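You operate a simulated robot arm through the tools that you are given. There is no shell and no other tool.

The job below is to be done with a simulated robot arm. You get a single attempt, and the scene is never put back.

Task
Buff the dull edge of the grey panel and put it in the OK stand.
Fine: shut the guard first, keep the speed low, stop the buffer after.

Only the result counts: the job must be done as asked and must still hold three seconds after the hand-in. Knocking over, shifting, dropping, spilling or breaking anything else fails it.

Robot
A 7-joint arm with a two-finger parallel gripper, fixed in place. Base frame: the origin is at the foot of the arm, x ahead of it, y to its left, z up; the work surface is at about z = 0.004. Readings come in m, rad, newtons and seconds.
With the tool pointing down near the work surface it reaches from about 0.22 to 0.58 m from the base axis. Its first joint turns from -1.152 to 1.152 rad. Payload 2.5 kg.
The TCP is the grasp point between the finger pads, 0.023 m short of the fingertips. In the tool frame z runs along the fingers and y along their closing line. Largest opening 0.094 m; finger width 0.038, thickness 0.01; the body of the gripper, 0.054 by 0.096 m, starts 0.039 m behind the TCP.
Orientation is that of the tool frame in the base frame, as a unit quaternion [w, x, y, z]. With the fingers straight down and closing along the base's y, the tool's x points along the base's -x, its y along +y and its z along -z.

Tools
- The arm moves only by the tool servo_tool. Its argument "targets" is a list of rows, each a list of 7 numbers: the shift along the base's x, y, z in m, then the turn, a rotation vector about the base's x, y, z in rad, then the finger opening in m, from 0 to 0.094. In form: [[x, y, z, wx, wy, wz, gripper], ...]. A call has 1 to 20 rows; each row is the pose to reach, as a shift and turn from the pose commanded when the call began. Rows are played at 5 a second. More than 0.05 m and 0.15 rad between two rows, or a gripper value outside its range, and nothing of the call is played. A pose out of reach is approached as far as the arm can. The call stops where the force on the tool passes 70 N (or 10 N more than at its start, if that is more) or the arm is blocked; 0.2 s more then pass. Each finger travels about 0.108 m/s and halts on what it meets, pressing with about 27 N; the grip force reading is that of the motor and also rises with nothing between the fingers. The clock runs only during rows and for 0.2 s after the last one: add rows that repeat a pose to give the fingers time. The reply holds the time, the measured pose of the TCP, the force on the tool along the base axes, the opening and the grip force, in the units named above and with some noise, with the torque about the TCP (base axes, N m) and any sound that the robot's microphone picked up, and new pictures: "pictures" is both (left out), scene, wrist or none.
- Cameras (640 x 400 px; columns grow to the right, rows downward): "scene" is fixed at [0.1226, -0.4102, 0.5431]; the picture's right is [0.81, -0.58, 0.00], its down [-0.34, -0.48, -0.81] and it looks along [0.47, 0.66, -0.59] (base axes); focal length 214 px, centre (320, 200). "wrist" rides on the gripper at [0.086, 0.016, -0.075] in the tool frame; the picture's right is [-0.18, 0.98, 0.00], its down [-0.58, -0.11, -0.81] and it looks along [-0.79, -0.15, 0.59] (tool axes); focal length 243 px, centre (320, 200). There is no depth. A picture from a camera that has moved, and an enlarged one, comes with that camera's place and axes in the base frame and with its lens.
- enlarge(camera, box): a new picture of the part [left, top, right, bottom] of that camera's present view, enlarged. The clock stands still meanwhile.
- close_job(): hands the job in; it is judged then, once.

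Nothing tells you positions but the pictures and the camera data. Unless the task says otherwise, let go and move clear before handing in.

The tools are called after "Emit:" as a command line: name --pt "numbers of a row" for each row, then --argument value for the rest, lists and objects as JSON in quotes. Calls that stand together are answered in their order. servo_tool: Moves the arm, as the interface text tells. Its arguments: {"type":"object","properties":{"targets":{"type":"array","items":{"type":"array","items":{"type":"number"}}},"pictures":{"type":"string","enum":["both","scene","wrist","none"]}},"required":["targets"]} The other tools are called the same way: enlarge (camera, box) takes an enlarged picture of a part of a camera's view; close_job () hands the job in.

At the start:

```text
time: 0.0
ee_pos: [0.4005, -0.033, 0.4458]
tcp_rot: [0.0, 0.0, 1.0, 0.0]
ft_force: [0.4, 0.3, -0.1]
ft_torque: [0.04, 0.02, 0.05]
grip_width: 0.0942
finger_force: 0.0
```

scene: 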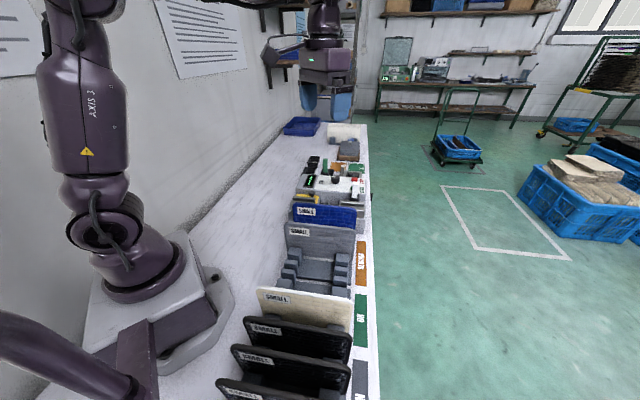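
wrist: 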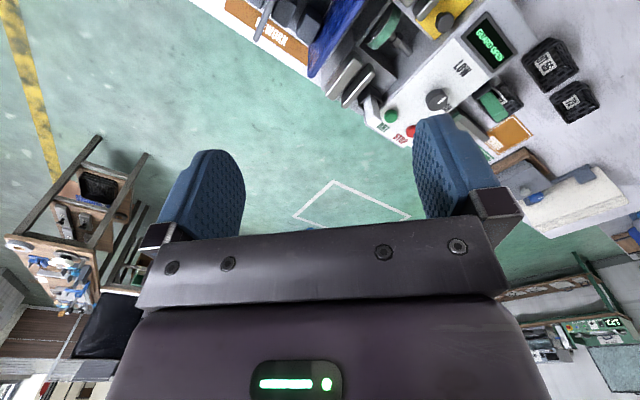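

I see a row of panels in stands along the bench, with a control machine (buffer) with dials and buttons beyond them. I'll enlarge the views before moving anything.

Emit:
enlarge --camera "scene" --box '[270, 110, 400, 210]'

Emit:
enlarge --camera "scene" --box '[200, 200, 400, 400]'

Emit:
enlarge --camera "wrist" --box '[300, 0, 640, 212]'

Emit:
enlarge --camera "scene" --box '[270, 170, 400, 300]'

```text
4.00 times, centred on (335, 160) of scene
camera zoom: at [0.1226, -0.4102, 0.5431], right [0.81, -0.58, 0.0], down [-0.34, -0.48, -0.81], along [0.47, 0.66, -0.59], focal length 858 px, centre (260, 360)
```

zoom: 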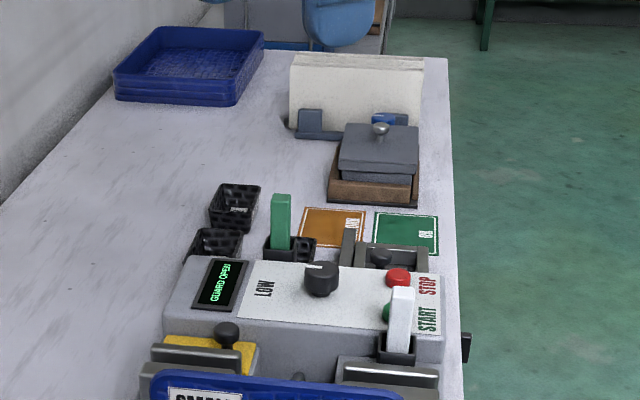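

```text
2.00 times, centred on (300, 300) of scene
camera zoom: at [0.1226, -0.4102, 0.5431], right [0.81, -0.58, 0.0], down [-0.34, -0.48, -0.81], along [0.47, 0.66, -0.59], focal length 429 px, centre (360, 0)
```

zoom: 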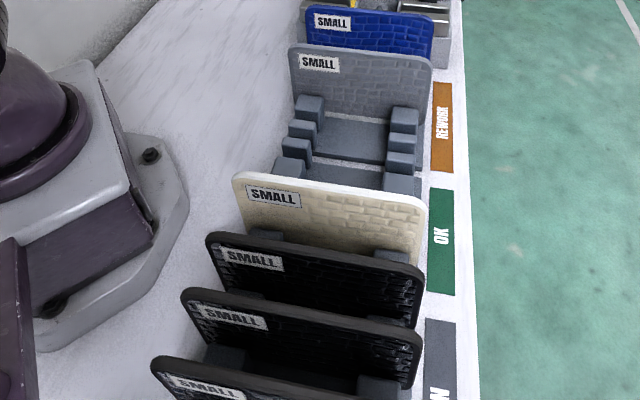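

```text
1.88 times, centred on (470, 106) of wrist
camera zoom: at [0.3136, -0.0163, 0.5203], right [0.18, 0.98, 0.0], down [0.58, -0.11, 0.81], along [0.79, -0.15, -0.59], focal length 457 px, centre (38, 377)
```

zoom: 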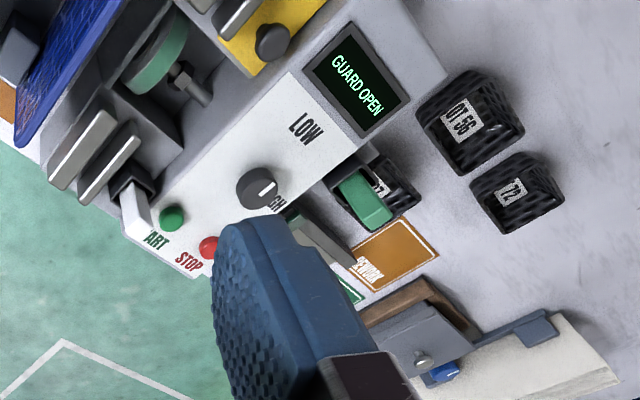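

```text
3.08 times, centred on (335, 235) of scene
camera zoom: at [0.1226, -0.4102, 0.5431], right [0.81, -0.58, 0.0], down [-0.34, -0.48, -0.81], along [0.47, 0.66, -0.59], focal length 660 px, centre (274, 92)
```

zoom: 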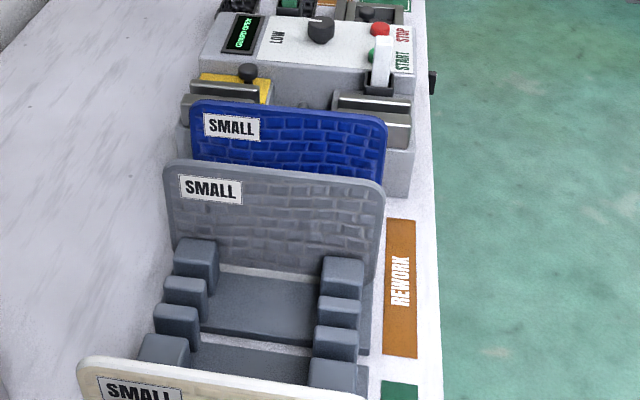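

The bench edge runs at about 45° in the base frame, and the machine screen says "GUARD OPEN". I'll read the wall posters, labels and other details next.

Emit:
enlarge --camera "scene" --box '[150, 0, 260, 80]'

Emit:
enlarge --camera "scene" --box '[0, 0, 60, 90]'

Emit:
enlarge --camera "scene" --box '[295, 145, 375, 200]'

Emit:
enlarge --camera "wrist" --box '[320, 0, 520, 150]'

Emit:
enlarge --camera "wrist" --box '[180, 0, 340, 100]'

```text
5.00 times, centred on (205, 40) of scene
camera zoom: at [0.1226, -0.4102, 0.5431], right [0.81, -0.58, 0.0], down [-0.34, -0.48, -0.81], along [0.47, 0.66, -0.59], focal length 1072 px, centre (895, 1000)
```

zoom: 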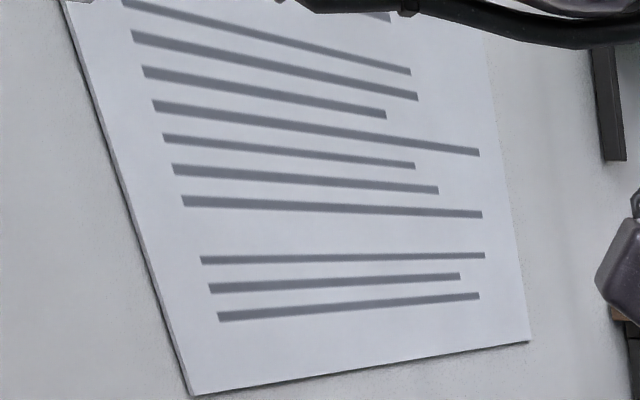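

```text
4.44 times, centred on (30, 45) of scene
camera zoom: at [0.1226, -0.4102, 0.5431], right [0.81, -0.58, 0.0], down [-0.34, -0.48, -0.81], along [0.47, 0.66, -0.59], focal length 953 px, centre (1609, 889)
```

zoom: 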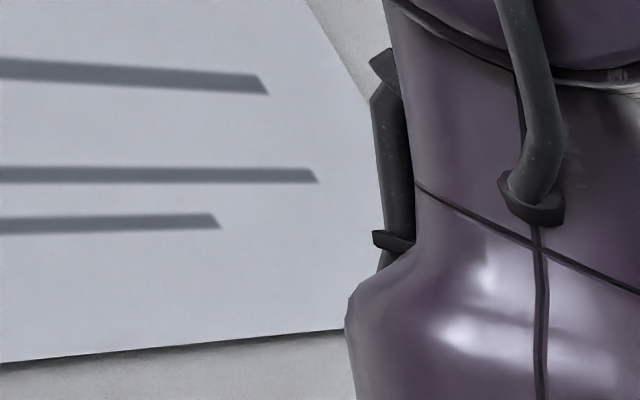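

```text
7.27 times, centred on (335, 172) of scene
camera zoom: at [0.1226, -0.4102, 0.5431], right [0.81, -0.58, 0.0], down [-0.34, -0.48, -0.81], along [0.47, 0.66, -0.59], focal length 1560 px, centre (211, 400)
```

zoom: 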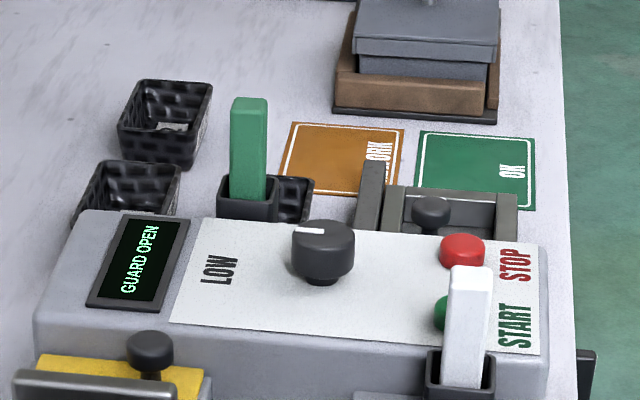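

```text
2.67 times, centred on (420, 75) of wrist
camera zoom: at [0.3136, -0.0163, 0.5203], right [0.18, 0.98, 0.0], down [0.58, -0.11, 0.81], along [0.79, -0.15, -0.59], focal length 647 px, centre (53, 533)
```

zoom: 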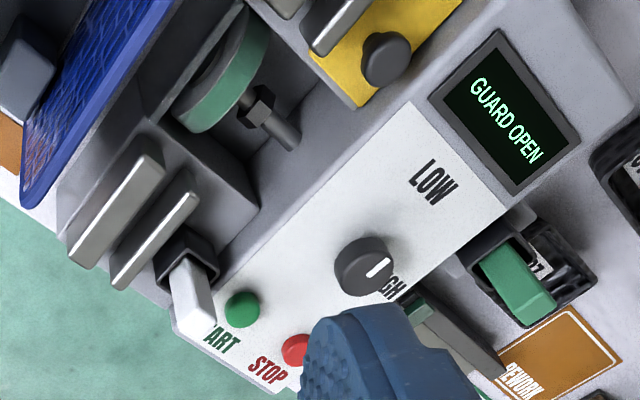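

```text
4.00 times, centred on (260, 50) of wrist
camera zoom: at [0.3136, -0.0163, 0.5203], right [0.18, 0.98, 0.0], down [0.58, -0.11, 0.81], along [0.79, -0.15, -0.59], focal length 970 px, centre (560, 800)
```

zoom: 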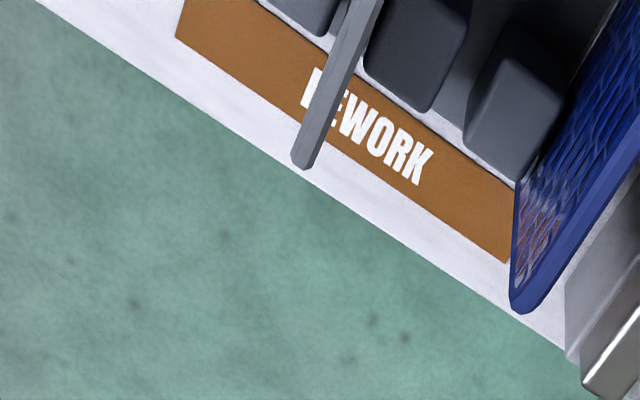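

I see the buffer machine at about x 0.55–0.6, y 0.1–0.15, with a speed knob, START/STOP buttons and a guard plate. Next I'll pull the arm back and turn the wrist camera towards the machine for a clearer look.

Emit:
servo_tool --pt "-0.03 0.025 0.01 0 0 0.1 0.094" --pt "-0.06 0.05 0.02 0 0 0.2 0.094" --pt "-0.09 0.075 0.03 0 0 0.3 0.094" --pt "-0.12 0.1 0.03 0 0 0.42 0.094" --pt "-0.12 0.1 0.03 0 0 0.42 0.094"

```text
time: 1.2
ee_pos: [0.2775, 0.0689, 0.4732]
tcp_rot: [0.001, -0.21, 0.978, 0.0]
ft_force: [-0.9, 0.5, 0.1]
ft_torque: [-0.02, -0.01, 0.0]
grip_width: 0.0942
finger_force: 0.0
camera wrist: at [0.1922, 0.0486, 0.5482], right [-0.23, 0.97, 0.0], down [0.57, 0.14, 0.81], along [0.78, 0.19, -0.59], focal length 243 px, centre (320, 200)
```

scene: 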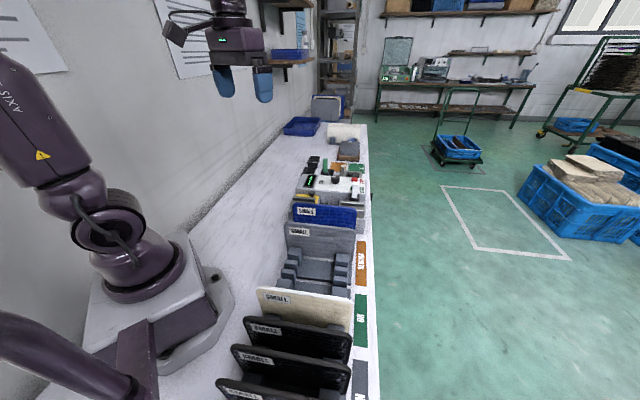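
wrist: 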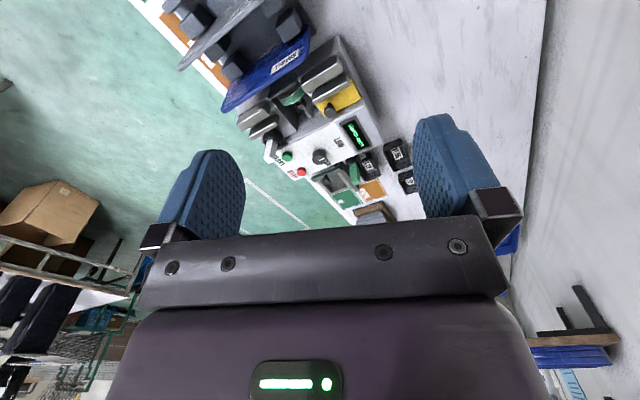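

Emit:
enlarge --camera "wrist" --box '[220, 30, 420, 155]'

Emit:
enlarge --camera "wrist" --box '[280, 120, 440, 220]'

Emit:
enlarge --camera "wrist" --box '[120, 0, 340, 130]'

Emit:
enlarge --camera "wrist" --box '[230, 60, 330, 130]'

Emit:
enlarge --camera "wrist" --box '[300, 100, 380, 180]'

```text
3.20 times, centred on (320, 92) of wrist
camera zoom: at [0.1922, 0.0486, 0.5482], right [-0.23, 0.97, 0.0], down [0.57, 0.14, 0.81], along [0.78, 0.19, -0.59], focal length 776 px, centre (320, 544)
```

zoom: 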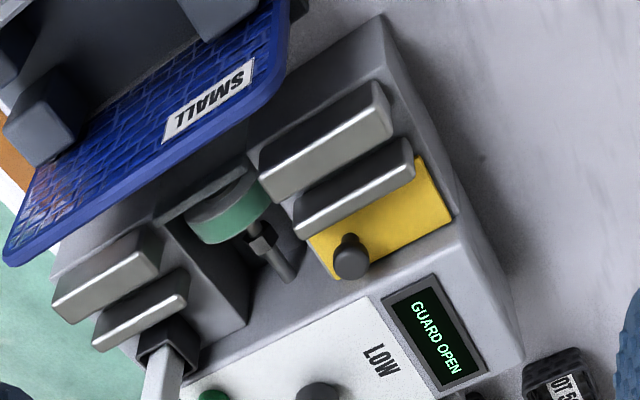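

```text
4.00 times, centred on (360, 170) of wrist
camera zoom: at [0.1922, 0.0486, 0.5482], right [-0.23, 0.97, 0.0], down [0.57, 0.14, 0.81], along [0.78, 0.19, -0.59], focal length 970 px, centre (160, 320)
```

zoom: 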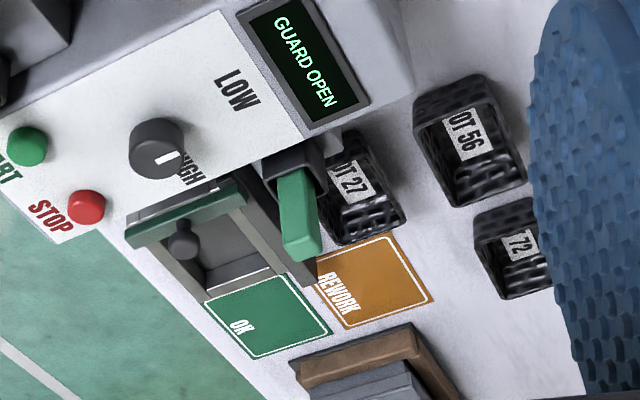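

```text
2.91 times, centred on (230, 65) of wrist
camera zoom: at [0.1922, 0.0486, 0.5482], right [-0.23, 0.97, 0.0], down [0.57, 0.14, 0.81], along [0.78, 0.19, -0.59], focal length 706 px, centre (582, 593)
```

zoom: 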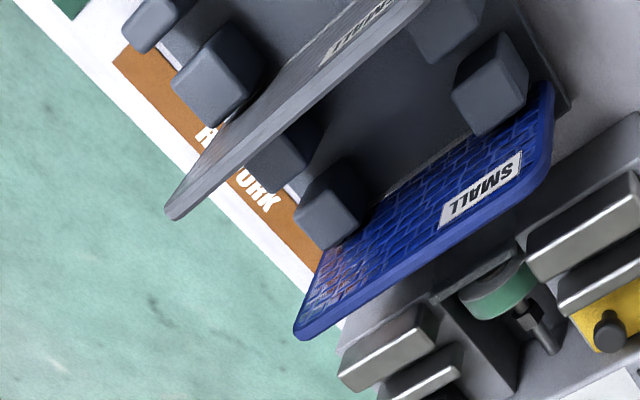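

```text
5.71 times, centred on (280, 95) of wrist
camera zoom: at [0.1922, 0.0486, 0.5482], right [-0.23, 0.97, 0.0], down [0.57, 0.14, 0.81], along [0.78, 0.19, -0.59], focal length 1386 px, centre (549, 800)
```

zoom: 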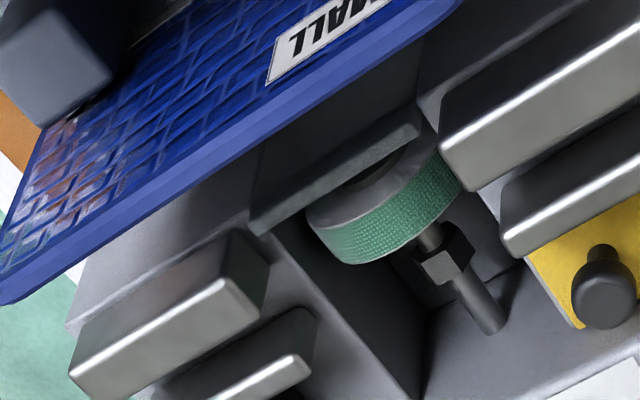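

```text
5.00 times, centred on (340, 140) of wrist
camera zoom: at [0.1922, 0.0486, 0.5482], right [-0.23, 0.97, 0.0], down [0.57, 0.14, 0.81], along [0.78, 0.19, -0.59], focal length 1213 px, centre (220, 500)
```

zoom: 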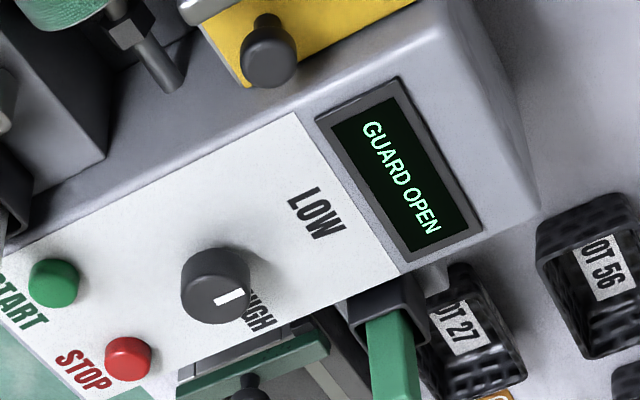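

The speed knob looks set to HIGH, the guard (yellow slide) is open, and the wheel sits in a pit with slotted rails. I'll examine the grey panel's edges from the fixed camera before moving over the stands.

Emit:
enlarge --camera "scene" --box '[275, 200, 375, 300]'

Emit:
enlarge --camera "scene" --box '[280, 215, 360, 245]'

Emit:
enlarge --camera "scene" --box '[330, 210, 380, 300]'

Emit:
enlarge --camera "scene" --box '[210, 280, 390, 400]'

```text
4.00 times, centred on (325, 250) of scene
camera zoom: at [0.1225, -0.4102, 0.5431], right [0.81, -0.58, 0.0], down [-0.34, -0.48, -0.81], along [0.47, 0.66, -0.59], focal length 858 px, centre (300, 0)
```

zoom: 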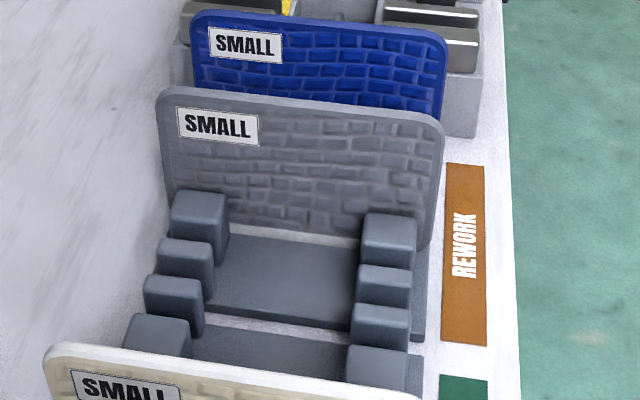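

```text
8.00 times, centred on (320, 230) of scene
camera zoom: at [0.1225, -0.4102, 0.5431], right [0.81, -0.58, 0.0], down [-0.34, -0.48, -0.81], along [0.47, 0.66, -0.59], focal length 1716 px, centre (320, -40)
```

zoom: 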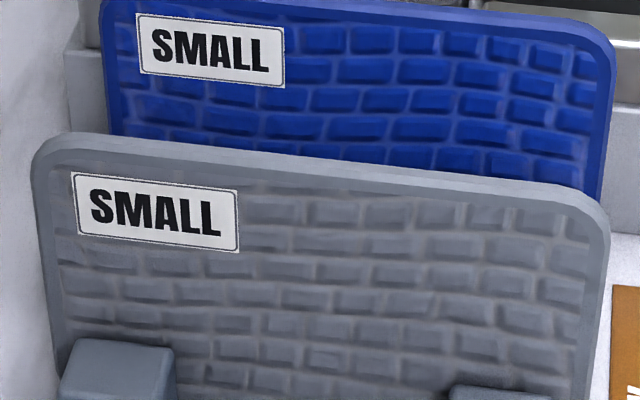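

```text
4.44 times, centred on (355, 255) of scene
camera zoom: at [0.1225, -0.4102, 0.5431], right [0.81, -0.58, 0.0], down [-0.34, -0.48, -0.81], along [0.47, 0.66, -0.59], focal length 953 px, centre (164, -44)
```

zoom: 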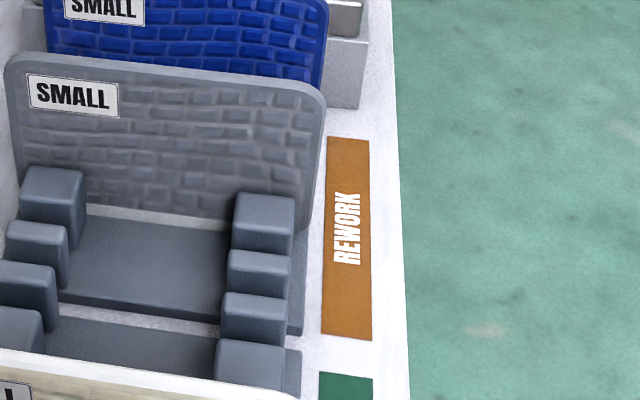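

```text
3.33 times, centred on (300, 340) of scene
camera zoom: at [0.1225, -0.4102, 0.5431], right [0.81, -0.58, 0.0], down [-0.34, -0.48, -0.81], along [0.47, 0.66, -0.59], focal length 715 px, centre (387, -267)
```

zoom: 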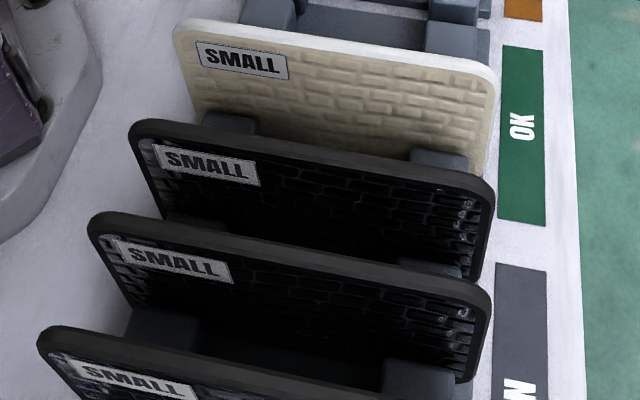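

The stands in order from near to far are IN (black panels), OK (cream panel) and REWORK (grey and blue panels). I'll turn the wrist camera over the stands to see the slots and the grey panel from the inner side.

Emit:
servo_tool --pt "0 -0.02 0 0 0 -0.14 0.094" --pt "0 -0.04 0 0 0 -0.28 0.094" --pt "0 -0.06 0 0 0 -0.42 0.094" --pt "0 -0.08 0 0 0 -0.56 0.094" --pt "0 -0.1 0 0 0 -0.7 0.094" --pt "0 -0.11 0 0 0 -0.84 0.094" --pt "0 -0.11 0 0 0 -0.84 0.094"

```text
time: 2.8
ee_pos: [0.2791, -0.0429, 0.4744]
tcp_rot: [0.0, 0.21, 0.978, -0.001]
ft_force: [0.0, -0.2, -0.1]
ft_torque: [-0.02, 0.04, 0.0]
grip_width: 0.0941
finger_force: 0.0
camera wrist: at [0.2079, 0.007, 0.5501], right [0.57, 0.82, 0.0], down [0.49, -0.34, 0.81], along [0.66, -0.46, -0.59], focal length 243 px, centre (320, 200)
```

scene: 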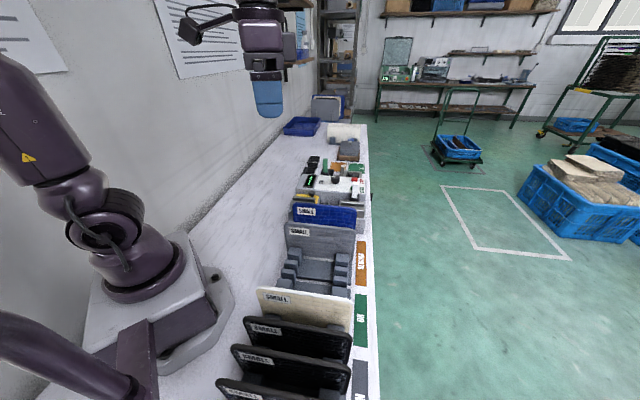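
wrist: 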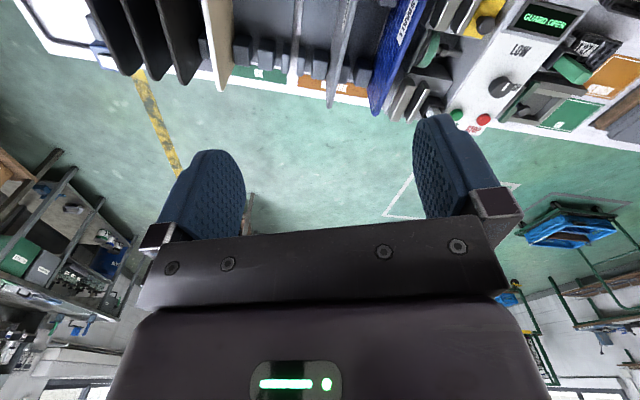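

The stand layout is now visible, seen from the inner side. I'll tilt the wrist to look further down on the slots and panels.

Emit:
servo_tool --pt "0 0 0 0.08 0.115 0 0.094" --pt "0 0 0 0.16 0.23 0 0.094" --pt "-0.0 0 0 0.24 0.344 0 0.094" --pt "0 0 0 0.32 0.459 0 0.094" --pt "0 0 0 0.32 0.459 0 0.094" --pictures "wrist"

```text
time: 4.0
ee_pos: [0.2852, -0.0414, 0.4665]
tcp_rot: [-0.256, 0.203, 0.94, 0.096]
ft_force: [0.7, -0.1, 0.0]
ft_torque: [-0.01, 0.01, 0.01]
grip_width: 0.0941
finger_force: 0.0
out of reach, approached as far as the arm can: row 4, 5
camera wrist: at [0.2566, -0.0188, 0.5768], right [0.57, 0.82, -0.02], down [0.77, -0.52, 0.37], along [0.3, -0.23, -0.93], focal length 243 px, centre (320, 200)
```

wrist: 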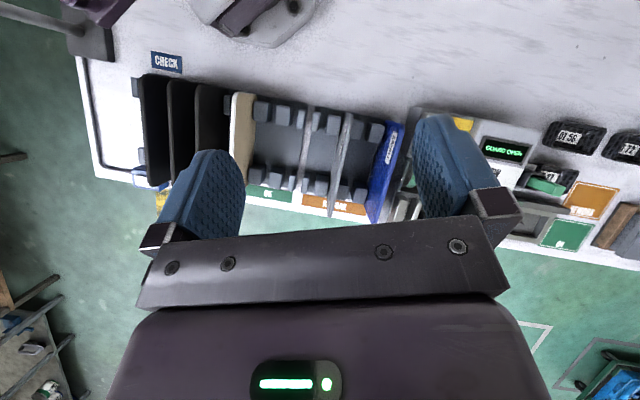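

This is a nearly top-down view: IN, OK and REWORK stands in a row, plus a "CHECK" label and a framed area at the near end. I'll enlarge parts of it.

Emit:
enlarge --camera "wrist" --box '[230, 80, 420, 225]'

Emit:
enlarge --camera "wrist" --box '[300, 95, 420, 225]'

Emit:
enlarge --camera "wrist" --box '[60, 40, 260, 220]'

Emit:
enlarge --camera "wrist" --box '[400, 90, 640, 260]'

```text
2.76 times, centred on (325, 152) of wrist
camera zoom: at [0.2566, -0.0188, 0.5768], right [0.57, 0.82, -0.02], down [0.77, -0.52, 0.37], along [0.3, -0.23, -0.93], focal length 669 px, centre (306, 331)
```

zoom: 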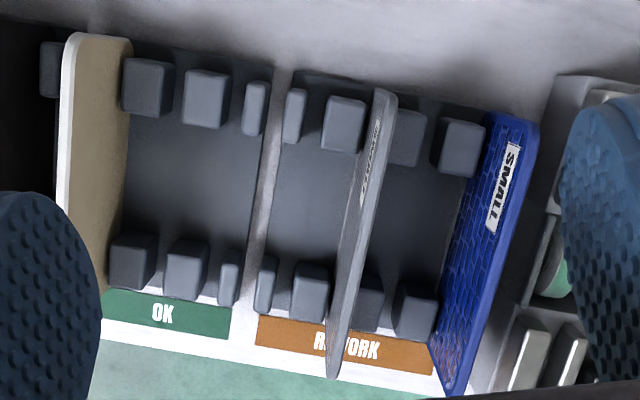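

```text
3.08 times, centred on (360, 160) of wrist
camera zoom: at [0.2566, -0.0188, 0.5768], right [0.57, 0.82, -0.02], down [0.77, -0.52, 0.37], along [0.3, -0.23, -0.93], focal length 746 px, centre (197, 323)
```

zoom: 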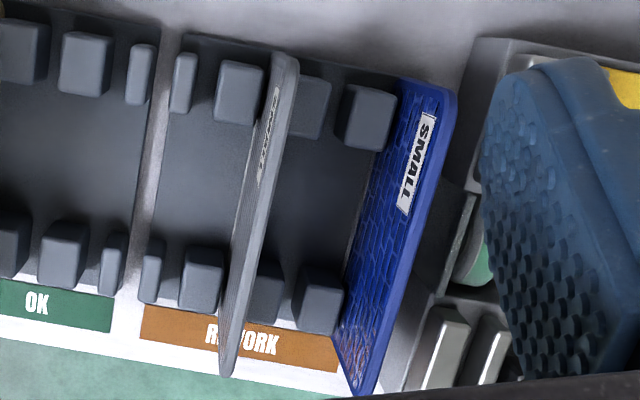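

```text
2.22 times, centred on (160, 130) of wrist
camera zoom: at [0.2566, -0.0188, 0.5768], right [0.57, 0.82, -0.02], down [0.77, -0.52, 0.37], along [0.3, -0.23, -0.93], focal length 539 px, centre (676, 356)
```

zoom: 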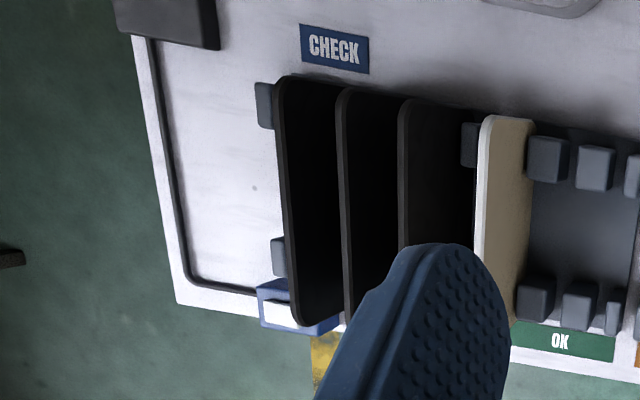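

```text
2.35 times, centred on (520, 175) of wrist
camera zoom: at [0.2566, -0.0188, 0.5768], right [0.57, 0.82, -0.02], down [0.77, -0.52, 0.37], along [0.3, -0.23, -0.93], focal length 571 px, centre (-151, 259)
```

zoom: 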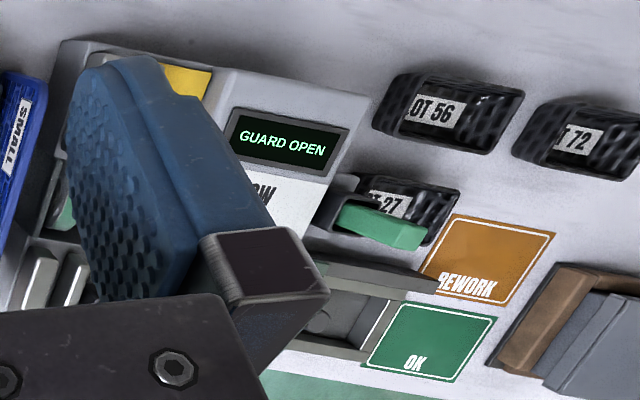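

The OK stand seems to have three slots, with cream in one and two free; grey is in the second slot of the REWORK stand. I'll zoom in on the grey panel's visible edges to find the dull one.

Emit:
enlarge --camera "wrist" --box '[320, 105, 370, 165]'

Emit:
enlarge --camera "wrist" --box '[315, 160, 365, 222]'

Emit:
enlarge --camera "wrist" --box '[365, 110, 415, 225]'

Emit:
enlarge --camera "scene" --box '[330, 218, 362, 250]'

Emit:
enlarge --camera "wrist" --box '[225, 85, 275, 130]'

```text
6.67 times, centred on (345, 135) of wrist
camera zoom: at [0.2566, -0.0188, 0.5768], right [0.57, 0.82, -0.02], down [0.77, -0.52, 0.37], along [0.3, -0.23, -0.93], focal length 1618 px, centre (153, 633)
```

zoom: 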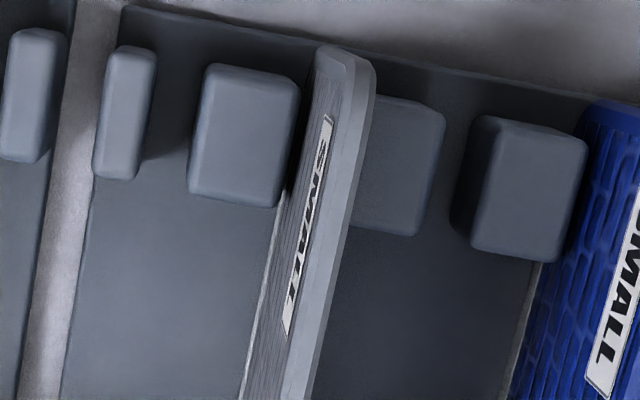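

```text
6.45 times, centred on (340, 191) of wrist
camera zoom: at [0.2566, -0.0188, 0.5768], right [0.57, 0.82, -0.02], down [0.77, -0.52, 0.37], along [0.3, -0.23, -0.93], focal length 1565 px, centre (191, 258)
```

zoom: 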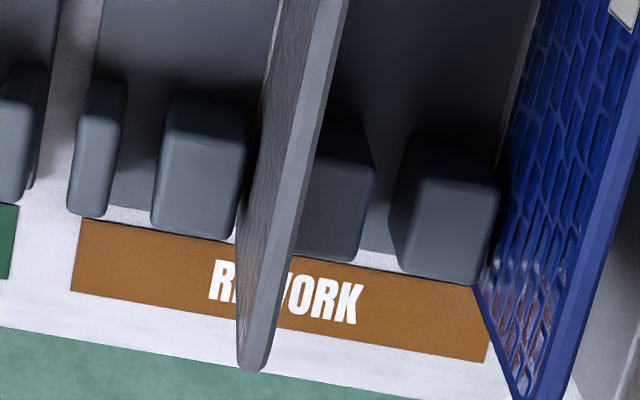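

```text
3.48 times, centred on (390, 168) of wrist
camera zoom: at [0.2566, -0.0188, 0.5768], right [0.57, 0.82, -0.02], down [0.77, -0.52, 0.37], along [0.3, -0.23, -0.93], focal length 844 px, centre (76, 313)
```

zoom: 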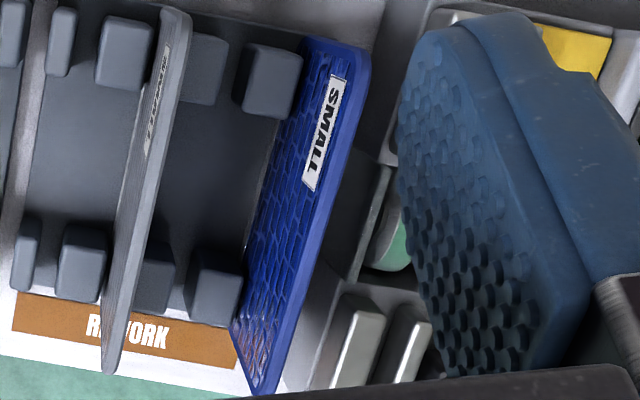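

```text
12.50 times, centred on (346, 234) of scene
camera zoom: at [0.1226, -0.4102, 0.5431], right [0.81, -0.58, 0.0], down [-0.34, -0.48, -0.81], along [0.47, 0.66, -0.59], focal length 2681 px, centre (-5, -225)
```

zoom: 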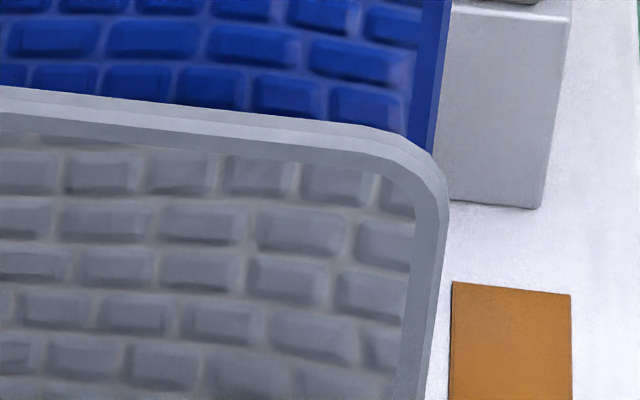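

```text
8.89 times, centred on (250, 108) of wrist
camera zoom: at [0.2566, -0.0188, 0.5768], right [0.57, 0.82, -0.02], down [0.77, -0.52, 0.37], along [0.3, -0.23, -0.93], focal length 2157 px, centre (942, 1022)
```

zoom: 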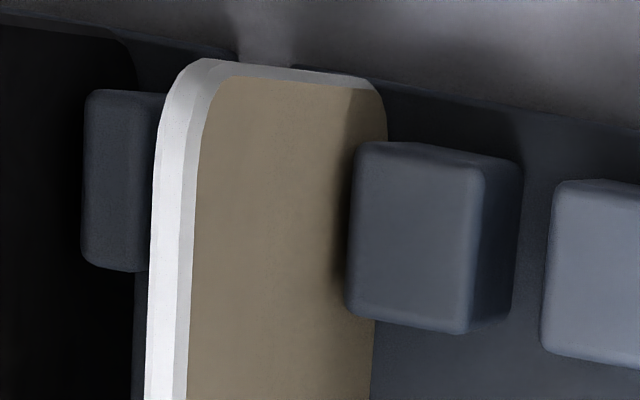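

The grey panel's visible top edge looks plain; I can't tell yet which edge is dull. I'll look straight down on the machine now to understand the slot, guard and the other items.

Emit:
servo_tool --pt "0.003 0.04 0 0 0 0.14 0.094" --pt "0.006 0.08 0 0 0 0.28 0.094" --pt "0.01 0.12 0 0 0 0.42 0.094" --pt "0.015 0.16 0 0 0 0.56 0.094" --pt "0.02 0.17 0 0 0 0.7 0.094" --pt "0.02 0.17 0 0 0 0.7 0.094" --pictures "wrist"

```text
time: 5.4
ee_pos: [0.2476, 0.106, 0.4634]
tcp_rot: [-0.283, -0.109, 0.953, 0.006]
ft_force: [1.2, -0.5, 0.3]
ft_torque: [-0.02, 0.0, 0.03]
grip_width: 0.0938
finger_force: 0.1
out of reach, approached as far as the arm can: row 3, 4, 5, 6
camera wrist: at [0.2153, 0.1066, 0.5743], right [-0.05, 1.0, -0.03], down [0.93, 0.06, 0.35], along [0.36, -0.01, -0.93], focal length 243 px, centre (320, 200)
```

wrist: 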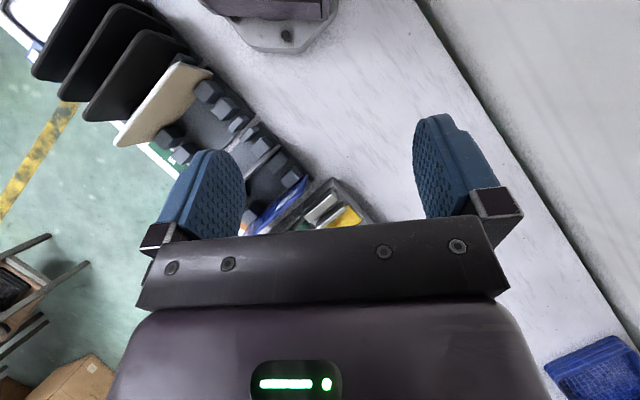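

The tilt hid the machine behind the gripper. I'll untilt partly and shift outward so the machine appears in the upper part of the wrist view.

Emit:
servo_tool --pt "0.03 -0.01 0 0 -0.12 0 0.094" --pt "0.06 -0.02 0 0 -0.24 0 0.094" --pt "0.09 -0.03 0 0 -0.36 0 0.094" --pt "0.12 -0.03 0 0 -0.36 0 0.094" --pt "0.12 -0.03 0 0 -0.36 0 0.094" --pictures "wrist"

```text
time: 6.6
ee_pos: [0.3699, 0.0744, 0.4652]
tcp_rot: [-0.108, -0.108, 0.988, -0.013]
ft_force: [0.5, -0.2, 0.0]
ft_torque: [-0.01, -0.03, 0.02]
grip_width: 0.0937
finger_force: 0.0
camera wrist: at [0.3005, 0.0758, 0.5559], right [-0.04, 1.0, -0.04], down [0.75, 0.06, 0.66], along [0.66, -0.01, -0.75], focal length 243 px, centre (320, 200)
```

wrist: 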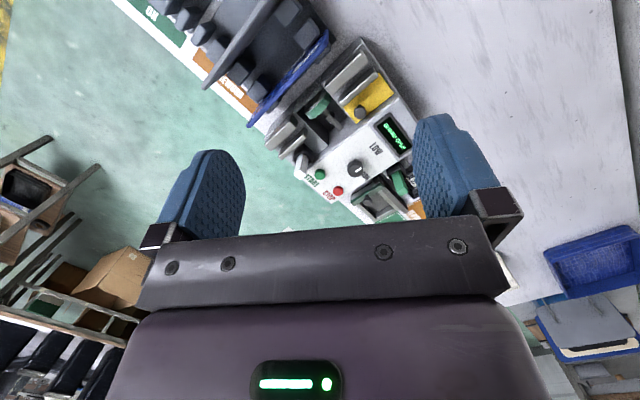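

Emit:
enlarge --camera "wrist" --box '[240, 30, 420, 150]'

Emit:
enlarge --camera "wrist" --box '[290, 110, 430, 230]'

Emit:
enlarge --camera "wrist" --box '[270, 50, 370, 130]'

Emit:
enlarge --camera "wrist" --box '[330, 150, 430, 230]'

Emit:
enlarge --camera "wrist" --box '[335, 105, 415, 185]'

```text
3.33 times, centred on (330, 90) of wrist
camera zoom: at [0.3005, 0.0758, 0.5559], right [-0.04, 1.0, -0.04], down [0.75, 0.06, 0.66], along [0.66, -0.01, -0.75], focal length 809 px, centre (287, 567)
```

zoom: 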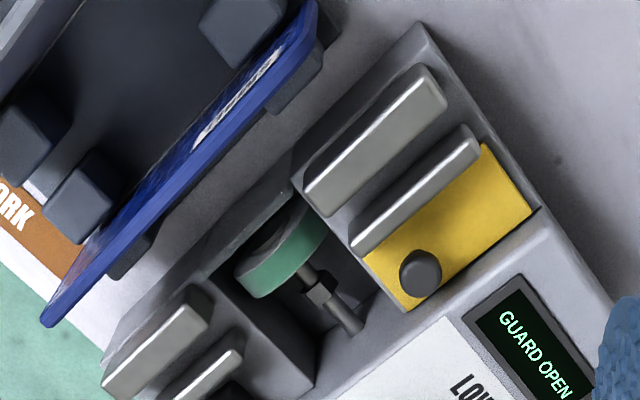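

```text
3.33 times, centred on (360, 170) of wrist
camera zoom: at [0.3005, 0.0758, 0.5559], right [-0.04, 1.0, -0.04], down [0.75, 0.06, 0.66], along [0.66, -0.01, -0.75], focal length 809 px, centre (187, 300)
```

zoom: 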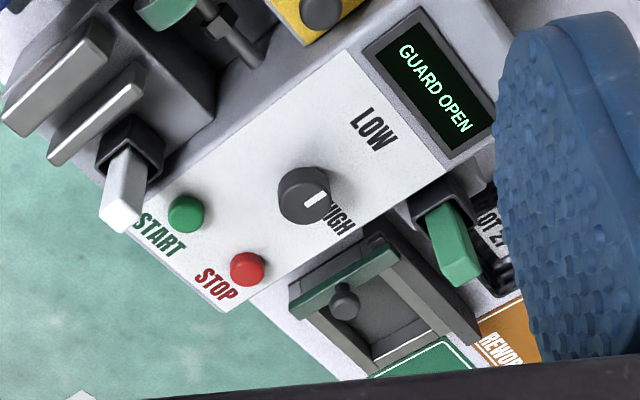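

```text
5.00 times, centred on (320, 90) of wrist
camera zoom: at [0.3005, 0.0758, 0.5559], right [-0.04, 1.0, -0.04], down [0.75, 0.06, 0.66], along [0.66, -0.01, -0.75], focal length 1213 px, centre (320, 750)
```

zoom: 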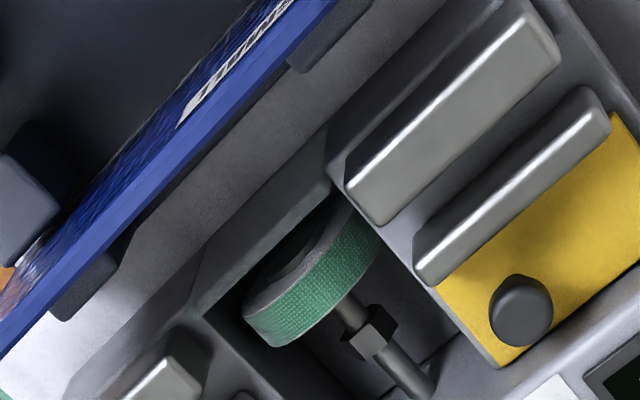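

```text
5.00 times, centred on (380, 190) of wrist
camera zoom: at [0.3005, 0.0758, 0.5559], right [-0.04, 1.0, -0.04], down [0.75, 0.06, 0.66], along [0.66, -0.01, -0.75], focal length 1213 px, centre (20, 250)
```

zoom: 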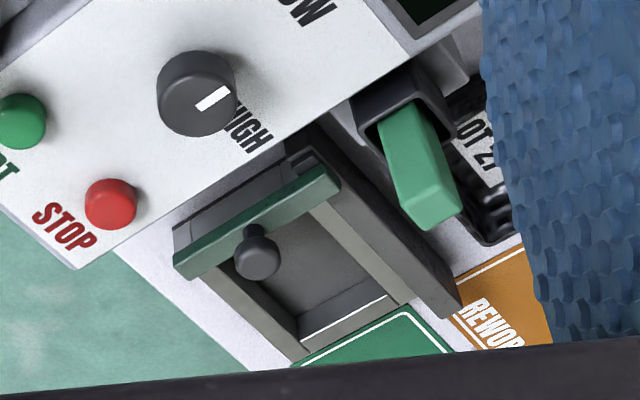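

```text
5.00 times, centred on (375, 145) of wrist
camera zoom: at [0.3005, 0.0758, 0.5559], right [-0.04, 1.0, -0.04], down [0.75, 0.06, 0.66], along [0.66, -0.01, -0.75], focal length 1213 px, centre (45, 475)
```

zoom: 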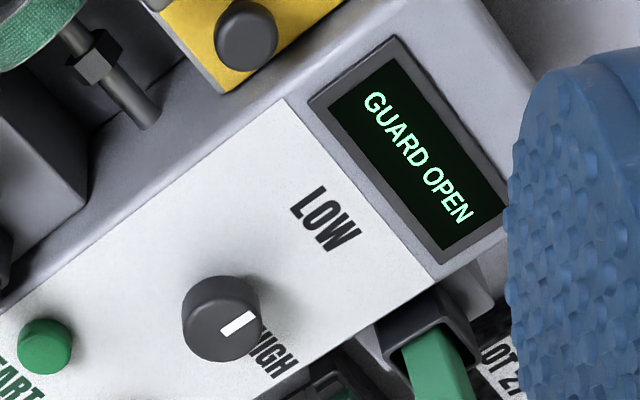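

The guard is the yellow slide, which must go outward over the pit. The knob's white mark already points at LOW, so I'll leave it alone. Now I'll compare panel edges up close.

Emit:
enlarge --camera "scene" --box '[340, 222, 364, 270]'

Emit:
enlarge --camera "scene" --box '[280, 215, 310, 275]'

Emit:
enlarge --camera "wrist" --box '[195, 0, 285, 95]'

Emit:
enlarge --camera "scene" --box '[255, 285, 360, 330]'

```text
8.33 times, centred on (352, 246) of scene
camera zoom: at [0.1226, -0.4102, 0.5431], right [0.81, -0.58, 0.0], down [-0.34, -0.48, -0.81], along [0.47, 0.66, -0.59], focal length 1787 px, centre (53, -183)
```

zoom: 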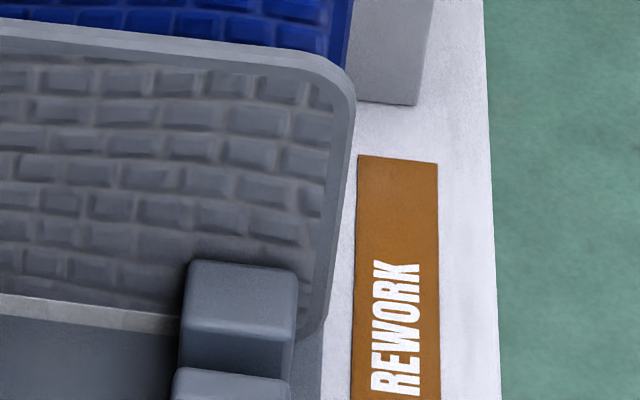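

```text
6.67 times, centred on (295, 245) of scene
camera zoom: at [0.1226, -0.4102, 0.5431], right [0.81, -0.58, 0.0], down [-0.34, -0.48, -0.81], along [0.47, 0.66, -0.59], focal length 1430 px, centre (487, -100)
```

zoom: 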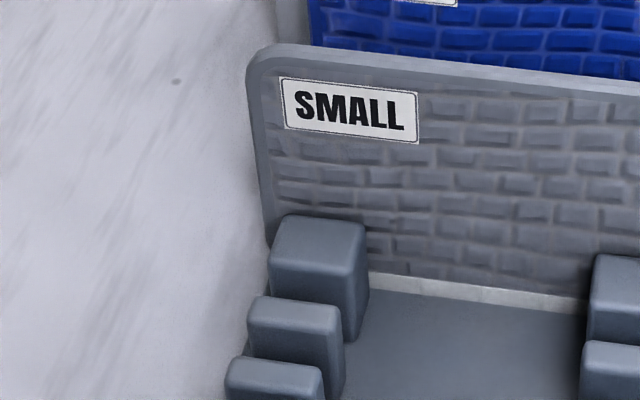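

```text
4.21 times, centred on (240, 48) of wrist
camera zoom: at [0.3005, 0.0758, 0.5559], right [-0.04, 1.0, -0.04], down [0.75, 0.06, 0.66], along [0.66, -0.01, -0.75], focal length 1022 px, centre (657, 842)
```

zoom: 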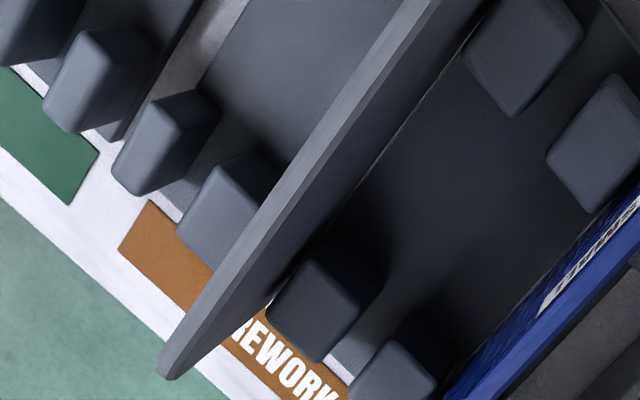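

```text
6.10 times, centred on (308, 308) of scene
camera zoom: at [0.1226, -0.4102, 0.5431], right [0.81, -0.58, 0.0], down [-0.34, -0.48, -0.81], along [0.47, 0.66, -0.59], focal length 1307 px, centre (396, -455)
```

zoom: 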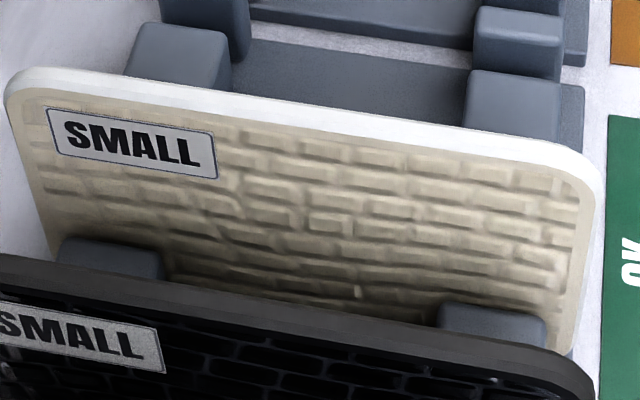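

The grey panel's bottom edge carries a pale chalky strip, which is probably the dull edge. Its top runs from about (0.29, 0.01) to (0.437, -0.132) at z≈0.14. Next I'll shut the guard: turn the tool to -45° yaw, close the fingers and hover inward of the guard knob.

Emit:
servo_tool --pt "0.009 0.012 -0.026 -0.0077 -0.0274 -0.1249 0.07" --pt "0.018 0.024 -0.052 -0.0153 -0.0548 -0.2498 0.05" --pt "0.026 0.036 -0.08 -0.023 -0.0822 -0.3747 0.03" --pt "0.035 0.048 -0.107 -0.0307 -0.1096 -0.4996 0.01" --pt "0.044 0.061 -0.134 -0.0383 -0.1369 -0.6244 0.0" --pt "0.053 0.073 -0.16 -0.046 -0.1643 -0.7493 0.0" --pt "0.061 0.085 -0.188 -0.0536 -0.1917 -0.8742 0.0" --pt "0.07 0.097 -0.215 -0.0613 -0.2191 -0.9991 0.0" --pt "0.07 0.097 -0.215 -0.0613 -0.2191 -0.9991 0.0"

```text
time: 8.6
ee_pos: [0.4405, 0.1703, 0.2484]
tcp_rot: [0.001, 0.384, 0.923, 0.001]
ft_force: [-0.1, 0.7, 0.5]
ft_torque: [0.01, -0.01, -0.01]
grip_width: 0.0
finger_force: 26.4
camera wrist: at [0.3913, 0.2436, 0.3245], right [0.83, 0.56, 0.0], down [0.33, -0.49, 0.81], along [0.45, -0.67, -0.59], focal length 243 px, centre (320, 200)
```

scene: 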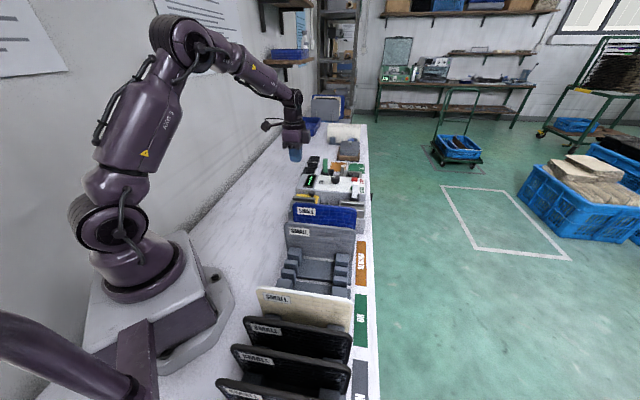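
wrist: 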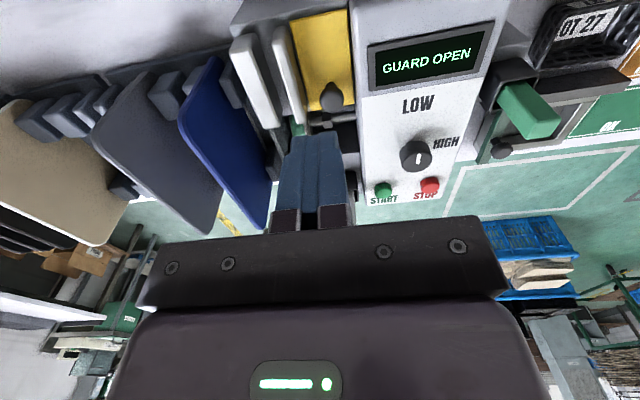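

Now I have a clear view of the console and guard from inside. I'll zoom in to check the knob pointer, guard and slot.

Emit:
enlarge --camera "wrist" --box '[350, 80, 470, 210]'

Emit:
enlarge --camera "wrist" --box '[220, 0, 380, 150]'

Emit:
enlarge --camera "wrist" --box '[80, 40, 290, 240]'

```text
3.08 times, centred on (410, 145) of wrist
camera zoom: at [0.3913, 0.2436, 0.3245], right [0.83, 0.56, 0.0], down [0.33, -0.49, 0.81], along [0.45, -0.67, -0.59], focal length 746 px, centre (43, 369)
```

zoom: 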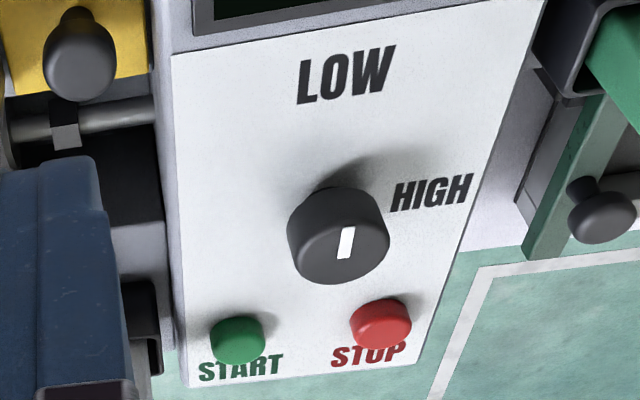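

```text
2.67 times, centred on (300, 75) of wrist
camera zoom: at [0.3913, 0.2436, 0.3245], right [0.83, 0.56, 0.0], down [0.33, -0.49, 0.81], along [0.45, -0.67, -0.59], focal length 647 px, centre (373, 533)
```

zoom: 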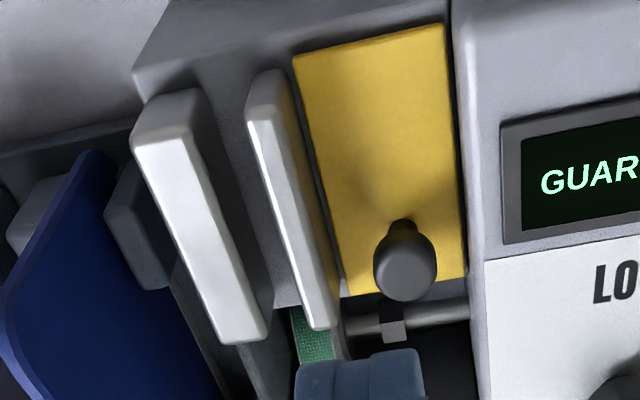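

```text
2.00 times, centred on (185, 140) of wrist
camera zoom: at [0.3913, 0.2436, 0.3245], right [0.83, 0.56, 0.0], down [0.33, -0.49, 0.81], along [0.45, -0.67, -0.59], focal length 485 px, centre (590, 320)
```

zoom: 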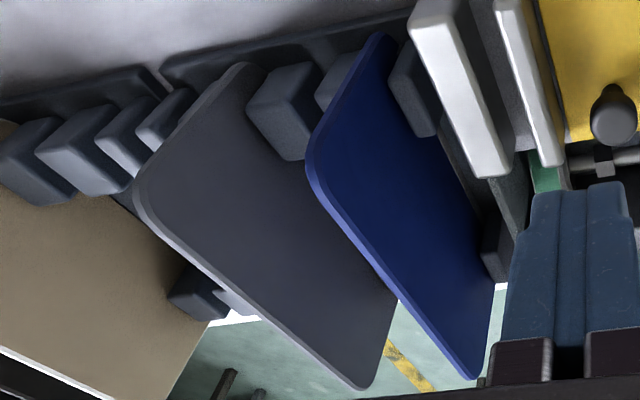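

The knob pointer clearly points at LOW. The guard knob is at about n≈0.247, s≈0.433 (bench axes), just outward of my closed fingers. I'll descend beside it.

Emit:
servo_tool --pt "0 0 -0.035 0 0 0 0" --pt "0 0 -0.07 0 0 0 0" --pt "0 0 -0.105 0 0 0 0" --pt "0 0 -0.125 0 0 0 0" --pt "0 0 -0.137 0 0 0 0" --pt "0 0 -0.137 0 0 0 0"

```text
time: 10.0
ee_pos: [0.4395, 0.1713, 0.1123]
tcp_rot: [-0.001, 0.384, 0.923, 0.0]
ft_force: [-0.2, -0.2, 0.0]
ft_torque: [-0.02, 0.01, 0.03]
grip_width: 0.0
finger_force: 26.7
camera wrist: at [0.3898, 0.2436, 0.1882], right [0.83, 0.56, 0.0], down [0.33, -0.49, 0.81], along [0.45, -0.67, -0.59], focal length 243 px, centre (320, 200)
```

scene: 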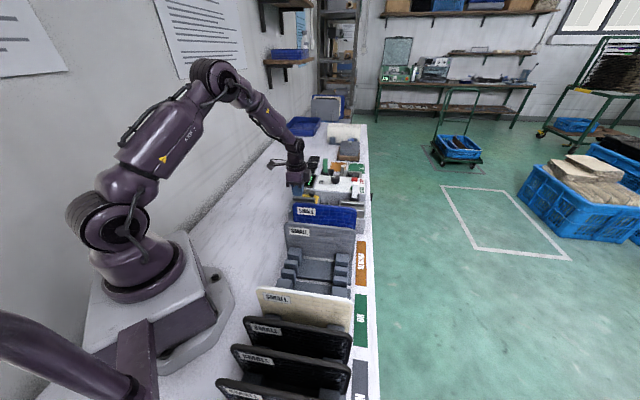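
wrist: 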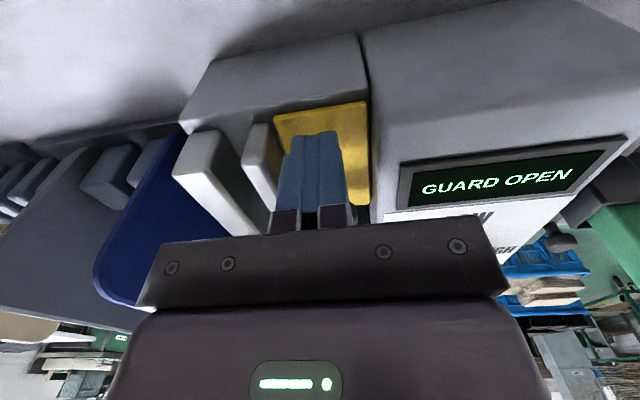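

The fingertips sit over the guard plate, inward of its knob. I'll push outward now.

Emit:
servo_tool --pt "0.0085 -0.0085 0 0 0 0 0" --pt "0.017 -0.017 0 0 0 0 0" --pt "0.0255 -0.0255 0 0 0 0 0" --pt "0.034 -0.034 0 0 0 0 0" --pt "0.0425 -0.0425 0 0 0 0 0" --pt "0.051 -0.051 0 0 0 0 0" --pt "0.0595 -0.0595 0 0 0 0 0"

```text
time: 11.6
ee_pos: [0.5009, 0.1103, 0.1131]
tcp_rot: [-0.001, 0.383, 0.924, 0.0]
ft_force: [-0.5, 0.4, 0.4]
ft_torque: [0.03, 0.0, 0.01]
grip_width: 0.0
finger_force: 27.5
camera wrist: at [0.4511, 0.1832, 0.1881], right [0.83, 0.56, 0.0], down [0.33, -0.49, 0.81], along [0.45, -0.67, -0.59], focal length 243 px, centre (320, 200)
```

scene: 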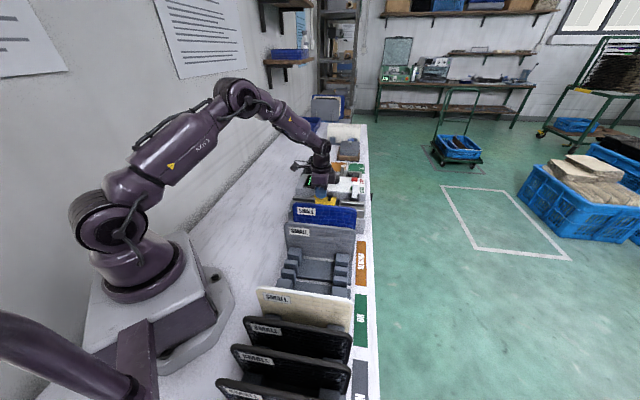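
wrist: 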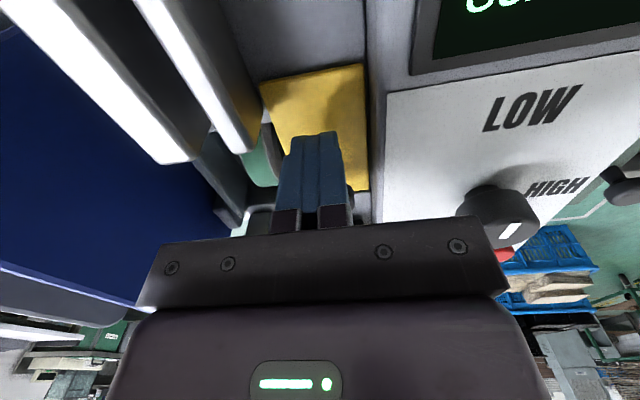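

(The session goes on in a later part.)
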